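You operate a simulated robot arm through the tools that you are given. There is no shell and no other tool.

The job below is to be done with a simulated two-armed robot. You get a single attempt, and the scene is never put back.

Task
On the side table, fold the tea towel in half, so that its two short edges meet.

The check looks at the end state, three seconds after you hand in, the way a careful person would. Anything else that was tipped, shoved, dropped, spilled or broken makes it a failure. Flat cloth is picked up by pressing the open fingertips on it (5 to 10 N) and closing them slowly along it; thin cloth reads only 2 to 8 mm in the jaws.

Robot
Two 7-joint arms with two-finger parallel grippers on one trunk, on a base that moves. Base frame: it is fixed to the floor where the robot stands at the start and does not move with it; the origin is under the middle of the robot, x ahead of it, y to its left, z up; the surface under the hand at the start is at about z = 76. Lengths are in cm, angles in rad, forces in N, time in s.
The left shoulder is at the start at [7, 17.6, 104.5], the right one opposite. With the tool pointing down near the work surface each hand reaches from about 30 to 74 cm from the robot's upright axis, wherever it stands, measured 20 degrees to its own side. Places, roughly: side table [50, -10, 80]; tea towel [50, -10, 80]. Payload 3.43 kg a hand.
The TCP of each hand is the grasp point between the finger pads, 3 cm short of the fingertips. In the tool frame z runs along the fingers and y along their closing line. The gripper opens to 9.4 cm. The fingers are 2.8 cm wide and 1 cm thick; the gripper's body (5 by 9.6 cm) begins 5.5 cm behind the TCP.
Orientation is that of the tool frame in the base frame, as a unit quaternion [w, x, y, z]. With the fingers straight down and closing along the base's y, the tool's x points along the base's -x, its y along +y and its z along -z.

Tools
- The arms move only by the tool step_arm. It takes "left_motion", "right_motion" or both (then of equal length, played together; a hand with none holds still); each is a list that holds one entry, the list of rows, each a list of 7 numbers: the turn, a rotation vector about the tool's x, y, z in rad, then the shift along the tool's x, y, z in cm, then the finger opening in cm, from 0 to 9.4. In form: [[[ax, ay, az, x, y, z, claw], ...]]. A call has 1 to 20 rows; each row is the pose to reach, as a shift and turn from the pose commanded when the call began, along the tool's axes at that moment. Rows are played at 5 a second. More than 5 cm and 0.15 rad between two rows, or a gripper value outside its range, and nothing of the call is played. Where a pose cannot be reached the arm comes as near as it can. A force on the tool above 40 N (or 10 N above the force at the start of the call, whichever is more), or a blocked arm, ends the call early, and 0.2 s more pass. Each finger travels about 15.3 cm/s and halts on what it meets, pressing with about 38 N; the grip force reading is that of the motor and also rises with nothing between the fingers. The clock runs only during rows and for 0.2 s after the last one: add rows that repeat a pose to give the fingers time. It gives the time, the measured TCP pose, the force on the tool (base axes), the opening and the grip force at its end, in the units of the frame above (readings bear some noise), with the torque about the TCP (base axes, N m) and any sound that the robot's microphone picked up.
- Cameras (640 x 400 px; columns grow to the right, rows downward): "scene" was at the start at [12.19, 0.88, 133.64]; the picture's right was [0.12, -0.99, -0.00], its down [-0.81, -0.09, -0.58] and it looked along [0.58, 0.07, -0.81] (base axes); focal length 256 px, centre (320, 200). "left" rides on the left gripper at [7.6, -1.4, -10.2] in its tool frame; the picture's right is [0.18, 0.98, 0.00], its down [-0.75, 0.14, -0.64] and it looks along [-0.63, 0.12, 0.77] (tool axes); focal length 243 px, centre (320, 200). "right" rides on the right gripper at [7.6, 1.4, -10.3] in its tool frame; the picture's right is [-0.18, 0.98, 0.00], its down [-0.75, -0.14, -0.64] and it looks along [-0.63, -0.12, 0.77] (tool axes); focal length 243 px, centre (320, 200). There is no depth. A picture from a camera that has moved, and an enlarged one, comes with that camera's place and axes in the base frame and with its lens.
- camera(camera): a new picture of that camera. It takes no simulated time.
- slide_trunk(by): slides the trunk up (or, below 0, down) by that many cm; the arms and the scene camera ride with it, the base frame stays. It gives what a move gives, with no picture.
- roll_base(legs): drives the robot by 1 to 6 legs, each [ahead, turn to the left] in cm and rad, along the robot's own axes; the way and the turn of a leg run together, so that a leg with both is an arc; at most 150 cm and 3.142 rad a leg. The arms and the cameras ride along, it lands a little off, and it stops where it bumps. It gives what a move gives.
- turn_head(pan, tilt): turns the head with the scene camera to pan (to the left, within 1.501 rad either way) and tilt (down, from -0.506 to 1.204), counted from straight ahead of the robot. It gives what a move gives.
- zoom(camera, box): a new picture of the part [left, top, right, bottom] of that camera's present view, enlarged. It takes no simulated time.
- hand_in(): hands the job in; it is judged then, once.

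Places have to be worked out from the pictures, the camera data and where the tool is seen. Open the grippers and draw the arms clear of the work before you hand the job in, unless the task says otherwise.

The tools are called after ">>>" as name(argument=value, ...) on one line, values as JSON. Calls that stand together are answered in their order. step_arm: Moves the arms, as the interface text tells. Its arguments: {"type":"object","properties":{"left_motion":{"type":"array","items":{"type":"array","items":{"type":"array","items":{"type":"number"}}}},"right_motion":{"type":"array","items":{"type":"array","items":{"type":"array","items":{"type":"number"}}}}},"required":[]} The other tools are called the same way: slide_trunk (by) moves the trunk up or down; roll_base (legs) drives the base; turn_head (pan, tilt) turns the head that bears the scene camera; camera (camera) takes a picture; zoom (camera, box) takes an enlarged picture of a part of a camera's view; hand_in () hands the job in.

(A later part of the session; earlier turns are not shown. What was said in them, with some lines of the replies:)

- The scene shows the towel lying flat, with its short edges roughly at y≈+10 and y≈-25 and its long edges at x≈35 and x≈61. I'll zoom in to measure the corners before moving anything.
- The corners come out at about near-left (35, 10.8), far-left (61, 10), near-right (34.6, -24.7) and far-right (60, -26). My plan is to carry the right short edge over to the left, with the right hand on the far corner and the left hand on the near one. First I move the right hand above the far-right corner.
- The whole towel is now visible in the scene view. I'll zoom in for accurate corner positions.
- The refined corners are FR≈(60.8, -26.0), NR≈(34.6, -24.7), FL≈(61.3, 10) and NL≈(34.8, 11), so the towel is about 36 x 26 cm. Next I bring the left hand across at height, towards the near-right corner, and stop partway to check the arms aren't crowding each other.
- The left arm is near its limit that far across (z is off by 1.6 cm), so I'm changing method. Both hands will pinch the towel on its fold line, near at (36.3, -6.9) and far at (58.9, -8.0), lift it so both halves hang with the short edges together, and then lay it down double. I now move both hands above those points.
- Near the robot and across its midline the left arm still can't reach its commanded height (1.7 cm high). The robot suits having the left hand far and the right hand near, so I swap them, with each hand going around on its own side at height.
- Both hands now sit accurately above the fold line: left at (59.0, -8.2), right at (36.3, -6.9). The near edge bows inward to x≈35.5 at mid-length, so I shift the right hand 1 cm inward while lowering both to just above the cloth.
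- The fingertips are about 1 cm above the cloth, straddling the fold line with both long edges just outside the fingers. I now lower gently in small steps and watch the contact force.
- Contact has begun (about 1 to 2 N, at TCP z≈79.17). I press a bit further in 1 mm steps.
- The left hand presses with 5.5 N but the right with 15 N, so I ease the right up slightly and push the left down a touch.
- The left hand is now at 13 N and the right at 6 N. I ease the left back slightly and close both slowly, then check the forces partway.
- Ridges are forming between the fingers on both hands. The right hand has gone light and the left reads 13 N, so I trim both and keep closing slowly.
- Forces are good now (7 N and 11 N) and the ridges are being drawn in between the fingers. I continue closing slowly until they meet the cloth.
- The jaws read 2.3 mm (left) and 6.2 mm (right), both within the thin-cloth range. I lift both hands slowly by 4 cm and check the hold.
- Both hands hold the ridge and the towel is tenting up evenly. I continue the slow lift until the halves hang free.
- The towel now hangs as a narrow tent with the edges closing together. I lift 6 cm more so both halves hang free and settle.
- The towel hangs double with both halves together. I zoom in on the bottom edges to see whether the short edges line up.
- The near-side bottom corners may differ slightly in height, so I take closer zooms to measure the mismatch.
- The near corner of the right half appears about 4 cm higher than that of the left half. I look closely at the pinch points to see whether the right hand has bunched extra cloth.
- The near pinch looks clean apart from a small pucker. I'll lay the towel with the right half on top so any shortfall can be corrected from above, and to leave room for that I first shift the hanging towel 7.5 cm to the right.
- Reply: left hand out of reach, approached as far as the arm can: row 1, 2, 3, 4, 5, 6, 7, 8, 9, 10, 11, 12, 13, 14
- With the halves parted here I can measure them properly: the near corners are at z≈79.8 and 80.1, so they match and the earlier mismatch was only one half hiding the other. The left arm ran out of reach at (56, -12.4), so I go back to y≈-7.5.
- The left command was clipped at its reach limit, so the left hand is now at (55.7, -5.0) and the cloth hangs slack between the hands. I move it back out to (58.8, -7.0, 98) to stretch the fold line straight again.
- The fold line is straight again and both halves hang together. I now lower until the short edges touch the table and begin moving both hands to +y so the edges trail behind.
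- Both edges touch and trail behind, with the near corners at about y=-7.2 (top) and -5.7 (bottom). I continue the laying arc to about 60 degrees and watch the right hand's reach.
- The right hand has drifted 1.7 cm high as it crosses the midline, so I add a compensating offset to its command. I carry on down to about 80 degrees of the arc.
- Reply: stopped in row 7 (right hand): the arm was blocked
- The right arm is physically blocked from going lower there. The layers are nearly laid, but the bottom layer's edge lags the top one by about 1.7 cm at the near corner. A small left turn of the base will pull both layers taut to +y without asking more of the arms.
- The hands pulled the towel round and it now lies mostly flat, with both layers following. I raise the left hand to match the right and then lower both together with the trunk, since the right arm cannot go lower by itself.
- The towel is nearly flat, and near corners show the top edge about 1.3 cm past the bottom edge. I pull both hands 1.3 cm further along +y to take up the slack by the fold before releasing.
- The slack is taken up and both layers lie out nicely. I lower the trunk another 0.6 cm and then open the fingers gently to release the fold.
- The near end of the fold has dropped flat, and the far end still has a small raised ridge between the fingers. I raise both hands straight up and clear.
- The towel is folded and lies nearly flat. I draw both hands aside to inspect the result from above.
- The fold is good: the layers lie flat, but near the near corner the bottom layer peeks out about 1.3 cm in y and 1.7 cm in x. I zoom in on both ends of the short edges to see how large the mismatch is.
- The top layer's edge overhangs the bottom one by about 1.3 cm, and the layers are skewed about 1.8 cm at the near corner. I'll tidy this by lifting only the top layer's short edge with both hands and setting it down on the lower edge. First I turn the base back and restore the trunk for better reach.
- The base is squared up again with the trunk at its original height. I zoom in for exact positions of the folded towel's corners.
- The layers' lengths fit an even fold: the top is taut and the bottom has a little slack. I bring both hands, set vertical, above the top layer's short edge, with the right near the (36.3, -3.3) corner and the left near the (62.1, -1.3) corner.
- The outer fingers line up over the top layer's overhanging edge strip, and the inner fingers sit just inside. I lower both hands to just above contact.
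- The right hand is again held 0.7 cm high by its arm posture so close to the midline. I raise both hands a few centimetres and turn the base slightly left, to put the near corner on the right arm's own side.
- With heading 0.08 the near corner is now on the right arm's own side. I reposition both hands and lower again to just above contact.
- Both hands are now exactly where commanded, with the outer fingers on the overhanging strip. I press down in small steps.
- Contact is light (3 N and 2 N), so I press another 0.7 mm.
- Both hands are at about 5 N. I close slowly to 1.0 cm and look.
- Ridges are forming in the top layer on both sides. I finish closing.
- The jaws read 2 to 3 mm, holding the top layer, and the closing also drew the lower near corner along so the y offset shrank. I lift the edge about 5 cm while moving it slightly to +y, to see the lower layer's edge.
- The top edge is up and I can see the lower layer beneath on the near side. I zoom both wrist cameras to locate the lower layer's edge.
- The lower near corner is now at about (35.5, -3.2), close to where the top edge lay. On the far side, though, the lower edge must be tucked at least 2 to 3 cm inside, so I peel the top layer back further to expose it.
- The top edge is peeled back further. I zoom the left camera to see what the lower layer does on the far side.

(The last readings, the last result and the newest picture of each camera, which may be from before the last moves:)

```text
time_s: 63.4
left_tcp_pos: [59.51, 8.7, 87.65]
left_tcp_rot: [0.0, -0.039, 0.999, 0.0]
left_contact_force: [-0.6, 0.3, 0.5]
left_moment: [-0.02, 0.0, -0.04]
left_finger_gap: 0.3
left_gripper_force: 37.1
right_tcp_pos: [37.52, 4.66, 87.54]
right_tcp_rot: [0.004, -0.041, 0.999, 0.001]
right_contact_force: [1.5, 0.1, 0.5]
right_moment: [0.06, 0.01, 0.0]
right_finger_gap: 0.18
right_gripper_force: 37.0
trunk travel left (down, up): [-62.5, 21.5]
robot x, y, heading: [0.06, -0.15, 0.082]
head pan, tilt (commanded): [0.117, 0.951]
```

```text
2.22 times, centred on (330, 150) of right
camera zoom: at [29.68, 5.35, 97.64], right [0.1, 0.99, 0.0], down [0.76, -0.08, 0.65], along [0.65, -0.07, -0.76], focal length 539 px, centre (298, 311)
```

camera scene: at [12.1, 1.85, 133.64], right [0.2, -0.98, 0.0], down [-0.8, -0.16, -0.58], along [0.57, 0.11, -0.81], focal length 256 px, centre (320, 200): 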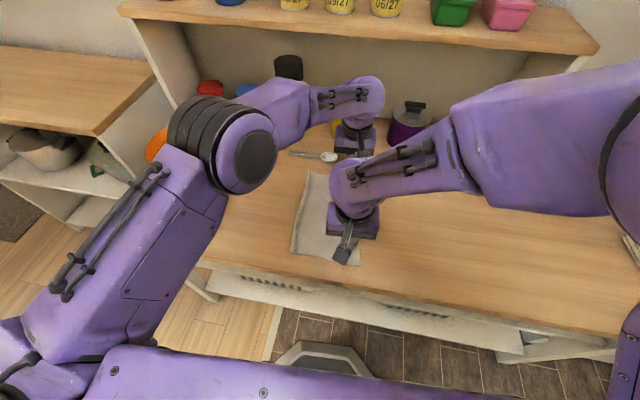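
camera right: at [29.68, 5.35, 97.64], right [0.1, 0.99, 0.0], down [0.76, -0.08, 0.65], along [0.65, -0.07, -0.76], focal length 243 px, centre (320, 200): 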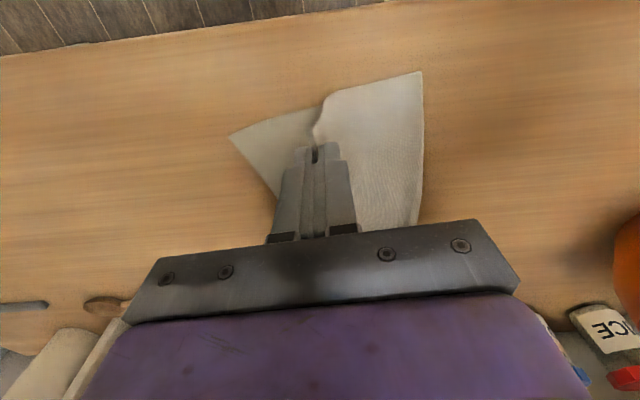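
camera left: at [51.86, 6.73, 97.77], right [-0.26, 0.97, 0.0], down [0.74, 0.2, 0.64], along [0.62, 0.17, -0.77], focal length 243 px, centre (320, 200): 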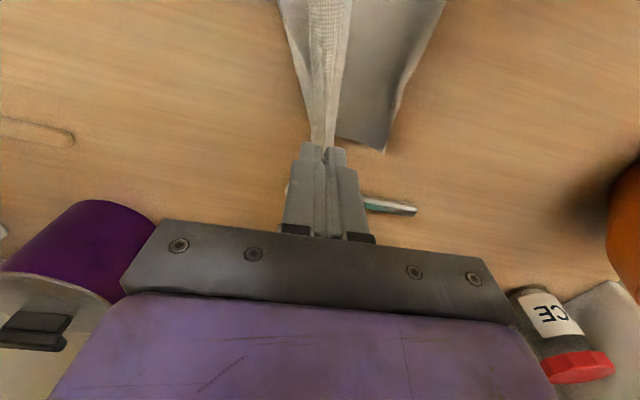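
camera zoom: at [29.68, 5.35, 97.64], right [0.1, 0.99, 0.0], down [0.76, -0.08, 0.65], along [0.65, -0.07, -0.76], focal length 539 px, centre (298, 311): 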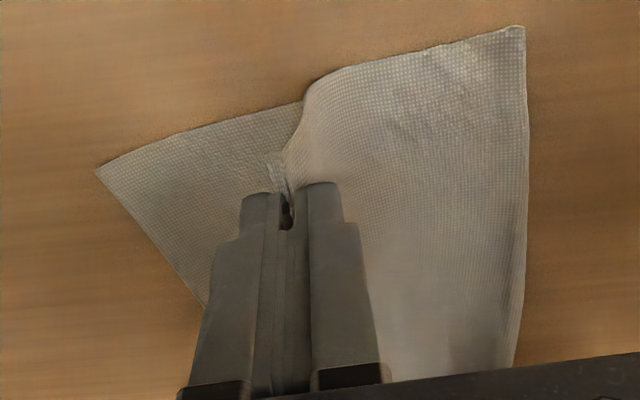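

The left hand has picked up both layers at the far end, so the short edges are held together there. On the near side the right hand holds only the top layer, and the lower corner lies at about (35.4, -3.3). I lay the edge back down along the same path, setting the near end 0.8 cm closer in x so it lands on the lower corner.

>>> step_arm(left_motion=[[[0, 0, 0, 0, -0.8, 0, 0], [0, 0, 0, 0, -2.0, 0.3, 0], [0, 0, 0, 0, -3.2, 1.0, 0], [0, 0, 0, 0, -4.4, 2.2, 0], [0, 0, 0, 0, -5.4, 3.3, 0], [0, 0, 0, 0, -6.2, 4.2, 0], [0, 0, 0, 0, -6.9, 5.2, 0], [0, 0, 0, 0, -7.5, 6.2, 0], [0, 0, 0, 0, -8.0, 7.2, 0], [0, 0, 0, 0, -8.4, 8.0, 0], [0, 0, 0, 0, -8.5, 8.3, 0], [0, 0, 0, 0, -8.5, 8.3, 0]]], right_motion=[[[0, 0, 0, 0.1, -0.6, 0, 0], [0, 0, 0, 0.2, -1.4, 0.3, 0], [0, 0, 0, 0.3, -2.3, 1.0, 0], [0, 0, 0, 0.4, -3.2, 2.2, 0], [0, 0, 0, 0.5, -4.0, 3.3, 0], [0, 0, 0, 0.6, -4.6, 4.2, 0], [0, 0, 0, 0.7, -5.2, 5.2, 0], [0, 0, 0, 0.79, -5.7, 6.2, 0], [0, 0, 0, 0.79, -6.1, 7.2, 0], [0, 0, 0, 0.79, -6.3, 8.0, 0], [0, 0, 0, 0.79, -6.34, 8.3, 0], [0, 0, 0, 0.79, -6.34, 8.3, 0]]])

>>> zoom(camera="left", box=[200, 0, 460, 200])

>>> zoom(camera="right", box=[180, 60, 440, 240])

>>> zoom(camera="scene", box=[280, 150, 400, 270])

```text
time_s: 66.0
left_tcp_pos: [60.01, 0.36, 79.35]
left_tcp_rot: [0.0, -0.039, 0.999, 0.0]
left_contact_force: [-4.4, -0.7, 0.9]
left_moment: [-0.01, 0.15, 0.03]
left_finger_gap: 0.25
left_gripper_force: 37.4
right_tcp_pos: [37.53, -1.62, 79.52]
right_tcp_rot: [0.009, -0.038, 0.999, 0.005]
right_contact_force: [4.4, 0.9, -0.6]
right_moment: [0.01, -0.12, 0.03]
right_finger_gap: 0.2
right_gripper_force: 37.2
trunk travel left (down, up): [-62.5, 21.5]
robot x, y, heading: [0.36, 0.25, 0.078]
head pan, tilt (commanded): [0.117, 0.951]
```

```text
2.00 times, centred on (330, 100) of left
camera zoom: at [52.54, -1.81, 89.57], right [-0.26, 0.97, 0.0], down [0.74, 0.2, 0.64], along [0.62, 0.17, -0.77], focal length 485 px, centre (300, 400)
```

zoom: 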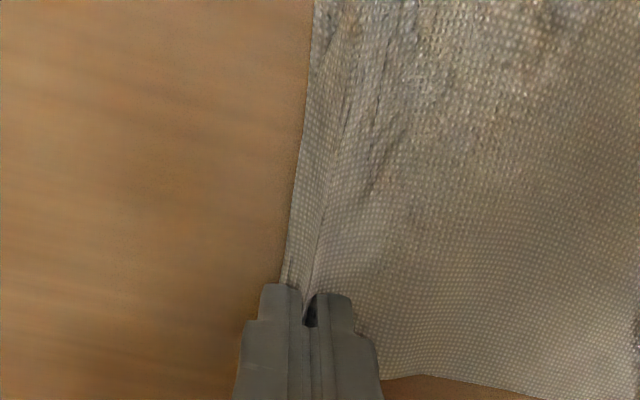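

```text
2.22 times, centred on (310, 150) of right
camera zoom: at [29.61, -1.03, 89.64], right [0.11, 0.99, 0.01], down [0.75, -0.09, 0.65], along [0.65, -0.06, -0.76], focal length 539 px, centre (342, 311)
```

zoom: 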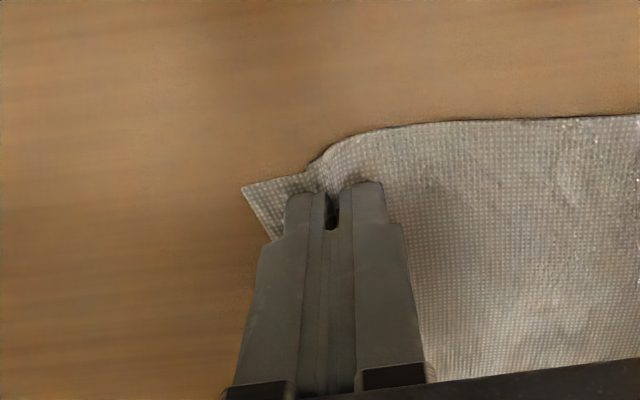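

```text
3.33 times, centred on (340, 210) of scene
camera zoom: at [12.08, 1.86, 133.64], right [0.2, -0.98, 0.0], down [-0.8, -0.16, -0.58], along [0.57, 0.11, -0.81], focal length 854 px, centre (253, 167)
```

zoom: 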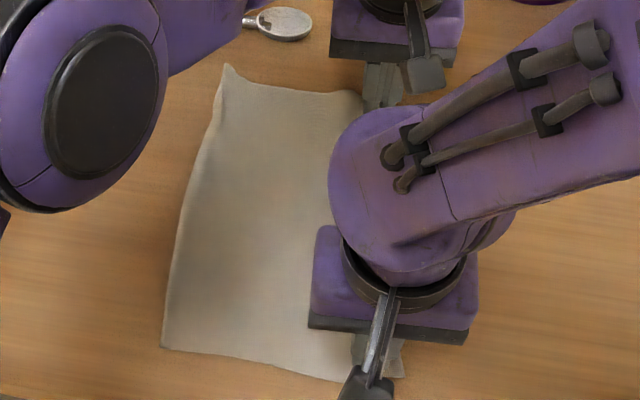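

The near end of the lower layer is now at about (36.3, -4.3), slightly past the top one. I lift the right hand 0.5 cm, shift the top corner by (0.7, -1.1) to match, and set it down again.

>>> step_arm(right_motion=[[[0, 0, 0, 0, 0, -0.5, 0], [0, 0, 0, -0.2, -0.4, -0.6, 0], [0, 0, 0, -0.4, -0.8, -0.6, 0], [0, 0, 0, -0.6, -1.15, -0.5, 0], [0, 0, 0, -0.6, -1.15, -0.1, 0], [0, 0, 0, -0.6, -1.15, 0.1, 0], [0, 0, 0, -0.6, -1.15, 0.1, 0]]])

>>> zoom(camera="right", box=[180, 60, 440, 240])

>>> zoom(camera="scene", box=[280, 150, 400, 270])

```text
time_s: 67.6
left_tcp_pos: [60.06, 0.34, 79.42]
left_tcp_rot: [0.001, -0.04, 0.999, 0.0]
left_contact_force: [-1.5, 0.1, 1.0]
left_moment: [-0.02, 0.03, 0.0]
left_finger_gap: 0.24
left_gripper_force: 37.6
right_tcp_pos: [37.82, -2.83, 79.26]
right_tcp_rot: [0.007, -0.039, 0.999, 0.001]
right_contact_force: [2.0, -2.8, 16.9]
right_moment: [-0.08, 0.08, 0.05]
right_finger_gap: 0.2
right_gripper_force: 36.7
trunk travel left (down, up): [-62.5, 21.5]
robot x, y, heading: [-0.27, -0.18, 0.081]
head pan, tilt (commanded): [0.117, 0.951]
```

```text
2.22 times, centred on (310, 150) of right
camera zoom: at [30.07, -2.14, 89.38], right [0.1, 0.99, 0.0], down [0.75, -0.08, 0.65], along [0.65, -0.07, -0.76], focal length 539 px, centre (342, 311)
```

zoom: 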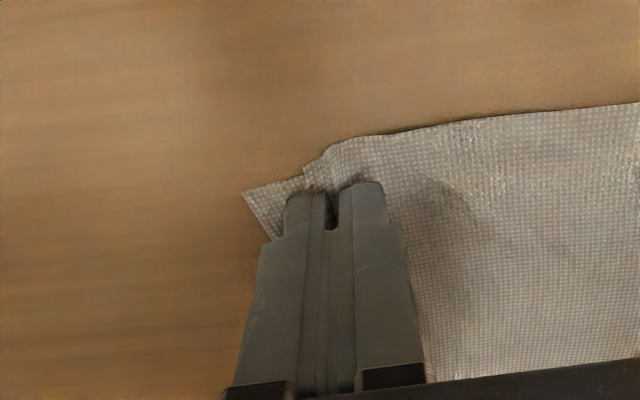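

```text
3.33 times, centred on (340, 210) of scene
camera zoom: at [11.94, 1.82, 133.68], right [0.2, -0.98, 0.0], down [-0.8, -0.16, -0.58], along [0.57, 0.11, -0.81], focal length 854 px, centre (253, 167)
```

zoom: 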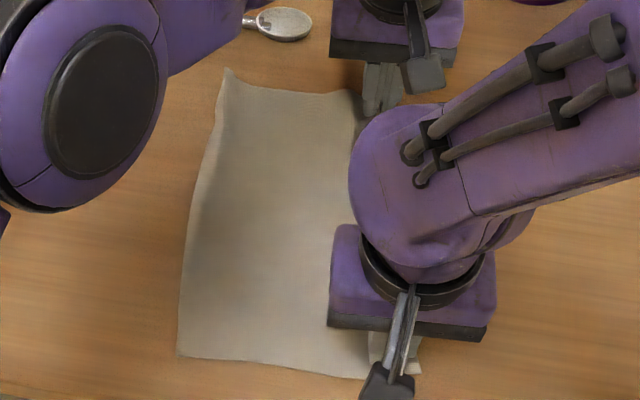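

The lower corner was dragged along by contact, and now lies near (36.7, -5.5). This time I lift the top corner 1.5 cm clear before moving it outward, so the lower layer stays put, and then set it down.

>>> step_arm(right_motion=[[[0, 0, 0, 0, 0.2, -0.6, 0], [0, 0, 0, 0, 0.3, -1.2, 0], [0, 0, 0, 0, 0.3, -1.8, 0], [0, 0, 0, -0.3, -0.2, -1.8, 0], [0, 0, 0, -0.6, -0.7, -1.6, 0], [0, 0, 0, -0.6, -1.0, -1.2, 0], [0, 0, 0, -0.6, -1.0, -0.6, 0], [0, 0, 0, -0.6, -1.0, -0.1, 0], [0, 0, 0, -0.6, -1.0, -0.1, 0]]])

>>> zoom(camera="right", box=[180, 60, 440, 240])

>>> zoom(camera="scene", box=[280, 150, 400, 270])

```text
time_s: 69.6
left_tcp_pos: [60.06, 0.3, 79.33]
left_tcp_rot: [0.0, -0.039, 0.999, 0.0]
left_contact_force: [-0.1, -0.2, -0.1]
left_moment: [-0.03, -0.03, -0.02]
left_finger_gap: 0.24
left_gripper_force: 37.2
right_tcp_pos: [38.5, -3.69, 79.34]
right_tcp_rot: [0.005, -0.04, 0.999, 0.001]
right_contact_force: [-0.2, -0.4, 8.3]
right_moment: [0.01, -0.02, -0.01]
right_finger_gap: 0.2
right_gripper_force: 37.0
trunk travel left (down, up): [-62.5, 21.5]
robot x, y, heading: [-0.26, -0.04, 0.081]
head pan, tilt (commanded): [0.117, 0.951]
```

```text
2.22 times, centred on (310, 150) of right
camera zoom: at [30.76, -3.13, 89.41], right [0.1, 0.99, 0.0], down [0.75, -0.08, 0.65], along [0.65, -0.07, -0.76], focal length 539 px, centre (342, 311)
```

zoom: 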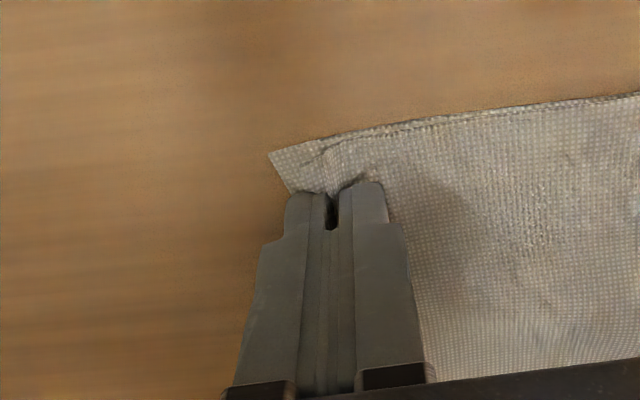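

```text
3.33 times, centred on (340, 210) of scene
camera zoom: at [12.02, 1.86, 133.66], right [0.2, -0.98, 0.0], down [-0.8, -0.16, -0.58], along [0.57, 0.11, -0.81], focal length 854 px, centre (253, 167)
```

zoom: 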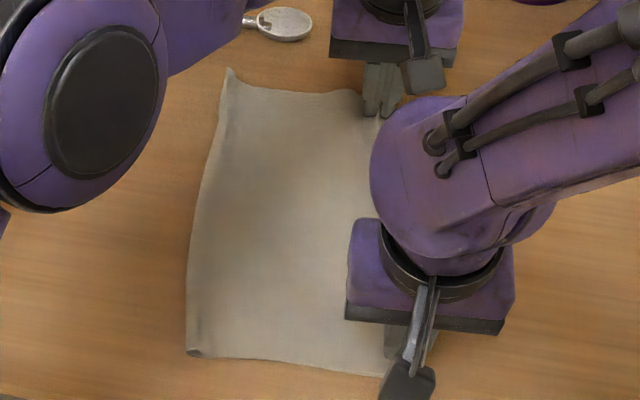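

The near edges of both layers now coincide along the long side, and the corners are within about half a centimetre once the pinch unrolls. I open both grippers slowly and then lift away.

>>> step_arm(left_motion=[[[0, 0, 0, 0, 0, -0.05, 0.5], [0, 0, 0, 0, 0, -0.05, 0.9], [0, 0, 0, 0, 0, -0.05, 1.3], [0, 0, 0, 0, 0, -0.05, 1.7], [0, 0, 0, 0, 0, -0.05, 2.1], [0, 0, 0, 0, 0, -0.05, 2.3], [0, 0, 0, 0, 0, -0.5, 2.3], [0, 0, 0, 0, 0, -1.5, 2.3], [0, 0, 0, 0, 0, -3, 2.3], [0, 0, 0, 0, 0, -5, 2.3], [0, 0, 0, 0, 0, -8, 2.3], [0, 0, 0, 0, 0, -11, 2.3]]], right_motion=[[[0, 0, 0, 0, 0, 0, 0.5], [0, 0, 0, 0, 0, 0, 0.9], [0, 0, 0, 0, 0, 0, 1.3], [0, 0, 0, 0, 0, 0, 1.7], [0, 0, 0, 0, 0, 0, 2.1], [0, 0, 0, 0, 0, 0, 2.3], [0, 0, 0, 0, 0, -0.5, 2.3], [0, 0, 0, 0, 0, -1.5, 2.3], [0, 0, 0, 0, 0, -3, 2.3], [0, 0, 0, 0, 0, -5, 2.3], [0, 0, 0, 0, 0, -8, 2.3], [0, 0, 0, 0, 0, -11, 2.3]]])

>>> camera(camera="left")

>>> camera(camera="right")

>>> zoom(camera="scene", box=[270, 140, 410, 280])

```text
time_s: 72.2
left_tcp_pos: [60.03, 0.28, 90.34]
left_tcp_rot: [0.0, -0.039, 0.999, -0.001]
left_contact_force: [0.2, 0.9, -0.2]
left_moment: [0.01, -0.01, 0.05]
left_finger_gap: 2.28
left_gripper_force: 0.1
right_tcp_pos: [38.68, -3.82, 90.35]
right_tcp_rot: [0.006, -0.04, 0.999, 0.001]
right_contact_force: [0.1, 0.9, 0.1]
right_moment: [0.03, -0.03, -0.01]
right_finger_gap: 2.33
right_gripper_force: 0.0
trunk travel left (down, up): [-62.5, 21.5]
robot x, y, heading: [-0.21, -0.21, 0.078]
head pan, tilt (commanded): [0.117, 0.951]
```

```text
taken
camera left: at [52.37, -1.89, 100.56], right [-0.26, 0.97, 0.0], down [0.74, 0.2, 0.64], along [0.62, 0.17, -0.77], focal length 243 px, centre (320, 200)
```

left: 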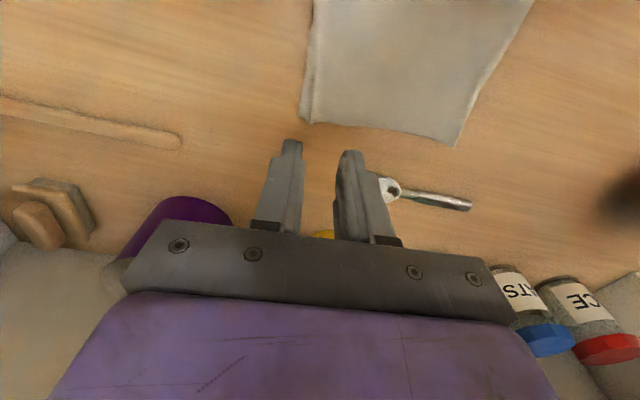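

```text
taken
camera right: at [30.78, -3.13, 100.42], right [0.1, 0.99, 0.0], down [0.75, -0.08, 0.65], along [0.65, -0.07, -0.76], focal length 243 px, centre (320, 200)
```

right: 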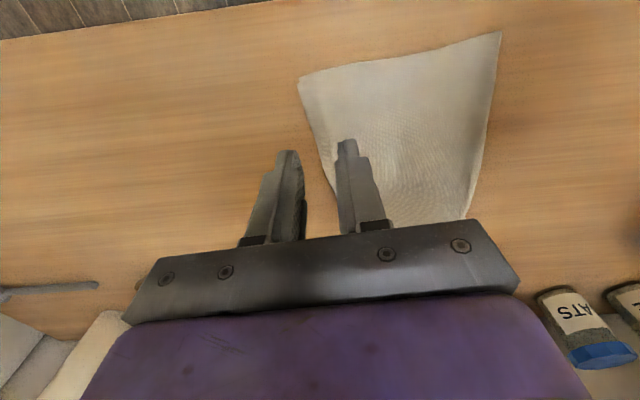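

```text
2.86 times, centred on (340, 210) of scene
camera zoom: at [11.96, 1.84, 133.65], right [0.2, -0.98, 0.0], down [-0.8, -0.16, -0.58], along [0.57, 0.11, -0.81], focal length 732 px, centre (263, 171)
```

zoom: 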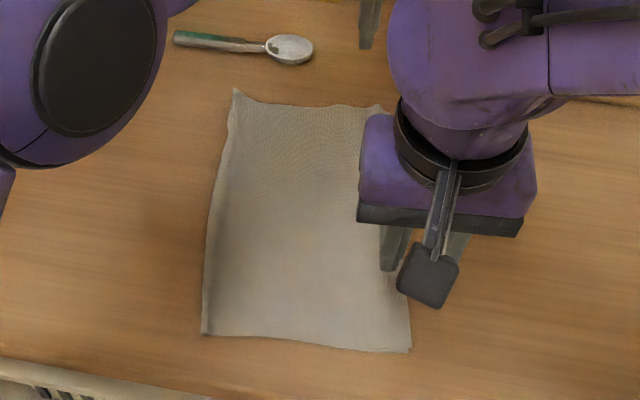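

The near side now looks aligned. At the far corner a small crumple is left from the pinch, so I zoom in on both ends.

>>> zoom(camera="left", box=[270, 0, 550, 170])

>>> zoom(camera="right", box=[280, 20, 520, 240])

>>> zoom(camera="left", box=[290, 60, 390, 140])

```text
2.29 times, centred on (410, 85) of left
camera zoom: at [52.37, -1.89, 100.56], right [-0.26, 0.97, 0.0], down [0.74, 0.2, 0.64], along [0.62, 0.17, -0.77], focal length 555 px, centre (114, 463)
```

zoom: 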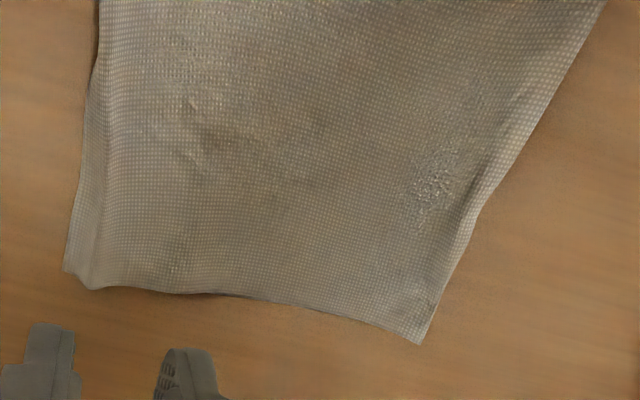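

```text
1.82 times, centred on (400, 130) of right
camera zoom: at [30.78, -3.13, 100.42], right [0.1, 0.99, 0.0], down [0.75, -0.08, 0.65], along [0.65, -0.07, -0.76], focal length 441 px, centre (174, 327)
```

zoom: 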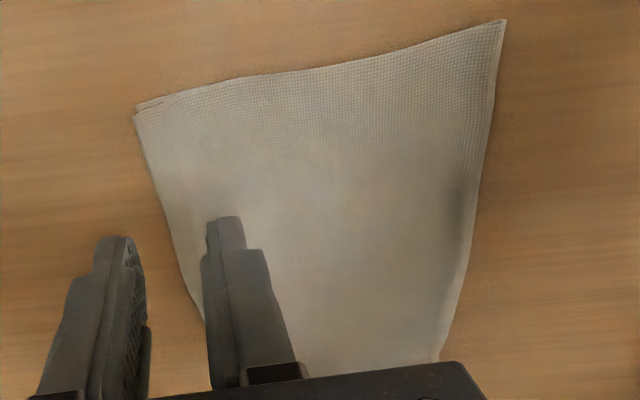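

```text
5.00 times, centred on (340, 100) of left
camera zoom: at [52.37, -1.89, 100.56], right [-0.26, 0.97, 0.0], down [0.74, 0.2, 0.64], along [0.62, 0.17, -0.77], focal length 1213 px, centre (220, 700)
```

zoom: 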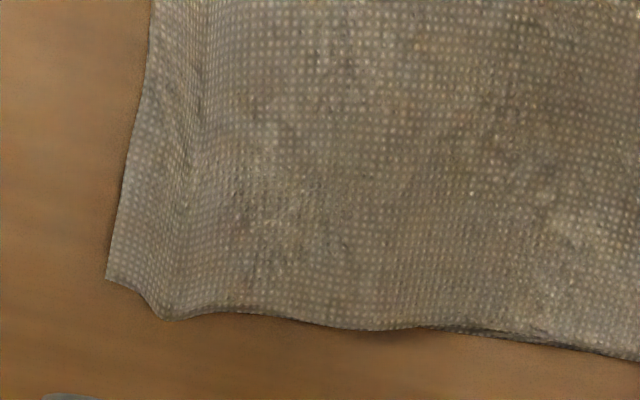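

Near side: both layers coincide to within a few millimetres. Far side: the corner sits at about (61.6, -1.6) with only a slight wrinkle. I draw both arms back to the sides at height for an overall check.

>>> step_arm(left_motion=[[[0, 0, 0, 0, 1, -2, 3], [0, 0, 0, 0, 4, -4, 3], [0, 0, 0, 0.5, 8, -5, 3], [0, 0, 0, 1, 12, -5, 3], [0, 0, 0, 1.5, 16, -5, 3], [0, 0, 0, 2, 20, -5, 3], [0, 0, 0, 2, 22, -5, 3], [0, 0, 0, 2, 22, -5, 3]]], right_motion=[[[0, 0, 0, 0, -1, -2, 3], [0, 0, 0, 0, -4, -4, 3], [0, 0, 0, 0, -8, -5, 3], [0, 0, 0, 0, -12, -5, 3], [0, 0, 0, 0, -16, -5, 3], [0, 0, 0, 0, -19, -5, 3], [0, 0, 0, 0, -19, -5, 3], [0, 0, 0, 0, -19, -5, 3]]])

>>> camera(camera="scene")

>>> zoom(camera="scene", box=[275, 145, 385, 275])

>>> camera(camera="right")

>>> camera(camera="left")

```text
time_s: 74.0
left_tcp_pos: [56.43, 22.04, 95.33]
left_tcp_rot: [0.0, -0.039, 0.999, 0.0]
left_contact_force: [0.4, -0.5, 0.4]
left_moment: [-0.01, 0.01, 0.01]
left_finger_gap: 3.03
left_gripper_force: 0.0
right_tcp_pos: [39.9, -22.73, 95.25]
right_tcp_rot: [0.006, -0.04, 0.999, 0.0]
right_contact_force: [0.0, 0.0, 0.4]
right_moment: [0.04, 0.03, 0.0]
right_finger_gap: 2.98
right_gripper_force: 0.1
trunk travel left (down, up): [-62.5, 21.5]
robot x, y, heading: [-0.13, -0.16, 0.079]
head pan, tilt (commanded): [0.117, 0.951]
```

```text
taken
camera scene: at [12.09, 1.76, 133.64], right [0.2, -0.98, 0.0], down [-0.8, -0.16, -0.58], along [0.57, 0.11, -0.81], focal length 256 px, centre (320, 200)
```

scene: 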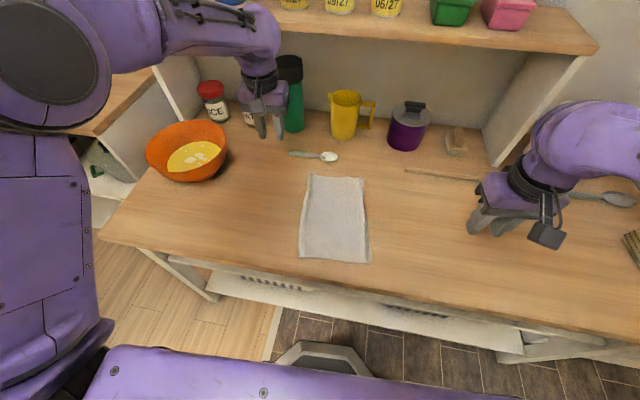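

```text
3.08 times, centred on (330, 210) of scene
camera zoom: at [12.09, 1.76, 133.64], right [0.2, -0.98, 0.0], down [-0.8, -0.16, -0.58], along [0.57, 0.11, -0.81], focal length 788 px, centre (289, 169)
```

zoom: 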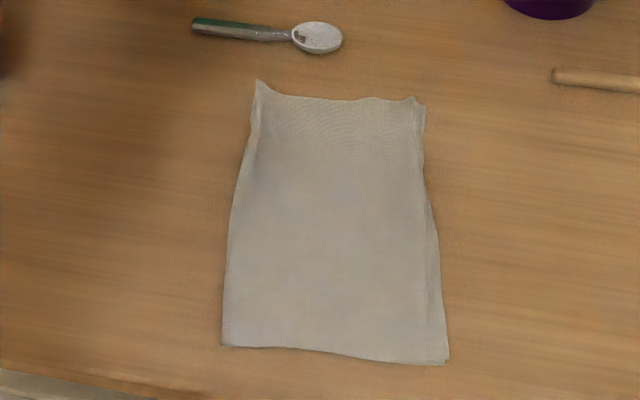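

```text
taken
camera right: at [32.01, -22.05, 105.38], right [0.1, 0.99, 0.0], down [0.76, -0.08, 0.65], along [0.65, -0.07, -0.76], focal length 243 px, centre (320, 200)
```

right: 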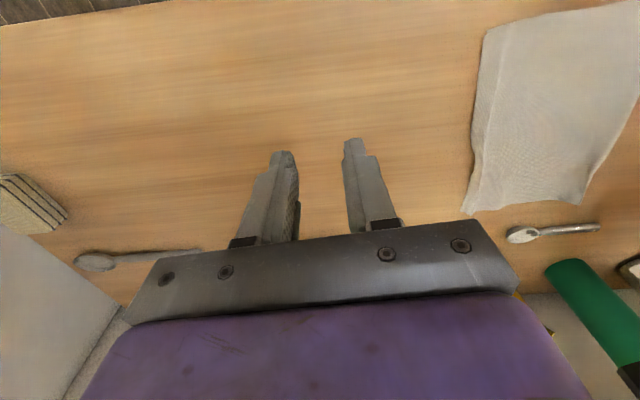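

```text
taken
camera left: at [48.92, 19.93, 105.59], right [-0.26, 0.97, 0.0], down [0.74, 0.2, 0.64], along [0.62, 0.17, -0.77], focal length 243 px, centre (320, 200)
```

left: 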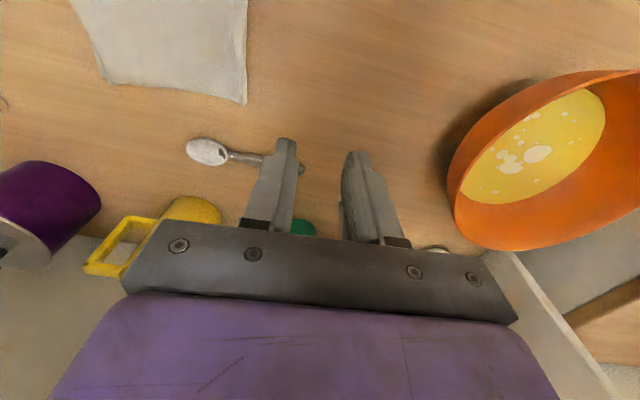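

The towel reads as a neat half-size rectangle. I zoom on the short-edge side from the right camera to check for the lower layer and leftover ridges.

>>> zoom(camera="right", box=[450, 0, 640, 230])

>>> zoom(camera="scene", box=[335, 165, 385, 220])

>>> zoom(camera="scene", box=[335, 215, 385, 270])

```text
1.74 times, centred on (545, 115) of right
camera zoom: at [32.01, -22.05, 105.38], right [0.1, 0.99, 0.0], down [0.76, -0.08, 0.65], along [0.65, -0.07, -0.76], focal length 422 px, centre (-71, 348)
```

zoom: 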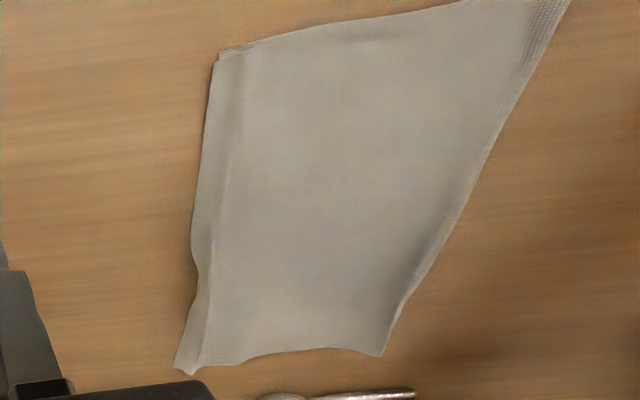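

```text
7.27 times, centred on (360, 192) of scene
camera zoom: at [12.09, 1.76, 133.64], right [0.2, -0.98, 0.0], down [-0.8, -0.16, -0.58], along [0.57, 0.11, -0.81], focal length 1862 px, centre (29, 254)
```

zoom: 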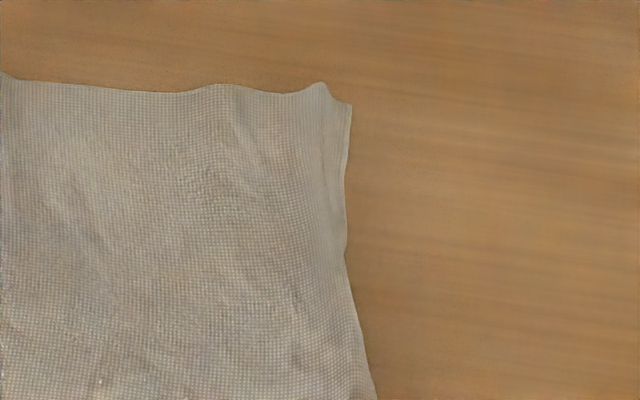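

```text
7.27 times, centred on (360, 242) of scene
camera zoom: at [12.09, 1.76, 133.64], right [0.2, -0.98, 0.0], down [-0.8, -0.16, -0.58], along [0.57, 0.11, -0.81], focal length 1862 px, centre (29, -109)
```

zoom: 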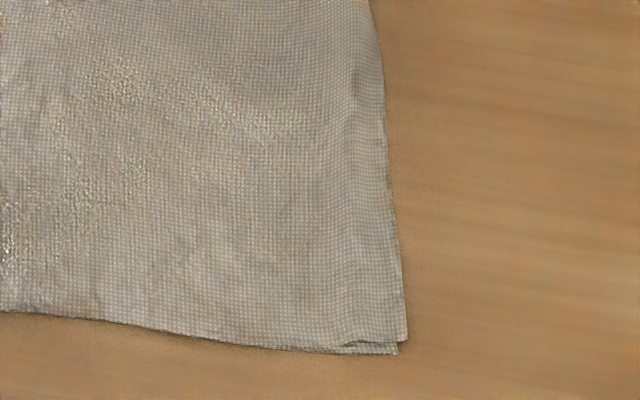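

The near corners coincide within about half a centimetre, the far end has only a small wrinkle, and the spoon and other items are where they were. I open both grippers fully and draw the arms well clear of the towel.

>>> step_arm(left_motion=[[[0, 0, 0, 1, 0.5, -1.5, 4], [0, 0, 0, 2.5, 1, -3, 6], [0, 0, 0, 4, 1.5, -4.5, 8], [0, 0, 0, 5.5, 2, -5, 9.4], [0, 0, 0, 6, 2, -5, 9.4], [0, 0, 0, 6, 2, -5, 9.4]]], right_motion=[[[0, 0, 0, 0, -1, -1.5, 4], [0, 0, 0, 0, -2, -3, 6], [0, 0, 0, 0, -3, -4, 8], [0, 0, 0, 0, -4, -4, 9.4], [0, 0, 0, 0, -4, -4, 9.4], [0, 0, 0, 0, -4, -4, 9.4]]])

>>> camera(camera="scene")

```text
time_s: 75.4
left_tcp_pos: [50.29, 23.67, 100.36]
left_tcp_rot: [-0.001, -0.039, 0.999, 0.0]
left_contact_force: [0.1, 0.5, 0.4]
left_moment: [0.02, 0.02, 0.02]
left_finger_gap: 9.4
left_gripper_force: 0.1
right_tcp_pos: [40.22, -26.74, 99.13]
right_tcp_rot: [0.006, -0.041, 0.999, 0.0]
right_contact_force: [0.3, 0.1, -0.5]
right_moment: [-0.02, -0.01, 0.03]
right_finger_gap: 9.4
right_gripper_force: 0.0
trunk travel left (down, up): [-62.5, 21.5]
robot x, y, heading: [0.31, -0.33, 0.079]
head pan, tilt (commanded): [0.117, 0.951]
```

```text
taken
camera scene: at [12.08, 1.84, 133.64], right [0.2, -0.98, 0.0], down [-0.8, -0.16, -0.58], along [0.57, 0.11, -0.81], focal length 256 px, centre (320, 200)
```

scene: 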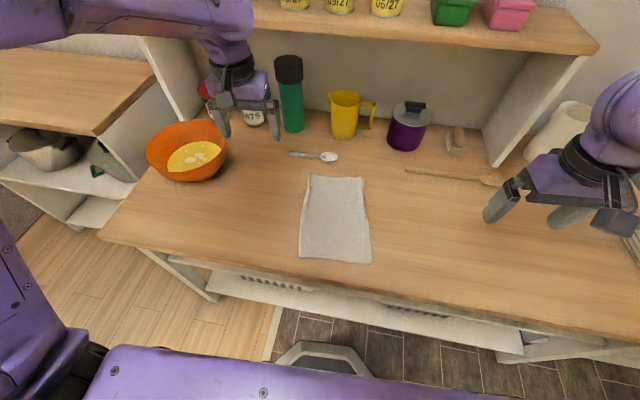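

The towel lies folded in half with its short edges together, the other objects are undisturbed, and both grippers are open and clear. I hand the job in.

>>> hand_in()

```text
The job is handed in.
```

I folded the tea towel in half on the side table with its short edges together, and handed the job in. I don't have the result of the check.

- **Near end:** the corners of the two layers meet to within about half a centimetre.
- **Far end:** the top layer hides the lower one, so I couldn't measure that corner directly. From how both layers came up in the grip, I judge the edges are within 1 to 1.5 cm there.
- **Finish:** a wrinkle of about 1 cm is left at the far corner from the pinch, and there is a little slack along the fold.
- **Surroundings:** the other objects look unmoved in the camera views. The grippers are open and the arms are clear of the towel.

The first fold left the layers about 2 cm out at the near corner, so I lifted the short edge and laid it again. The robot was still turned about 0.08 rad to the left when I handed in.
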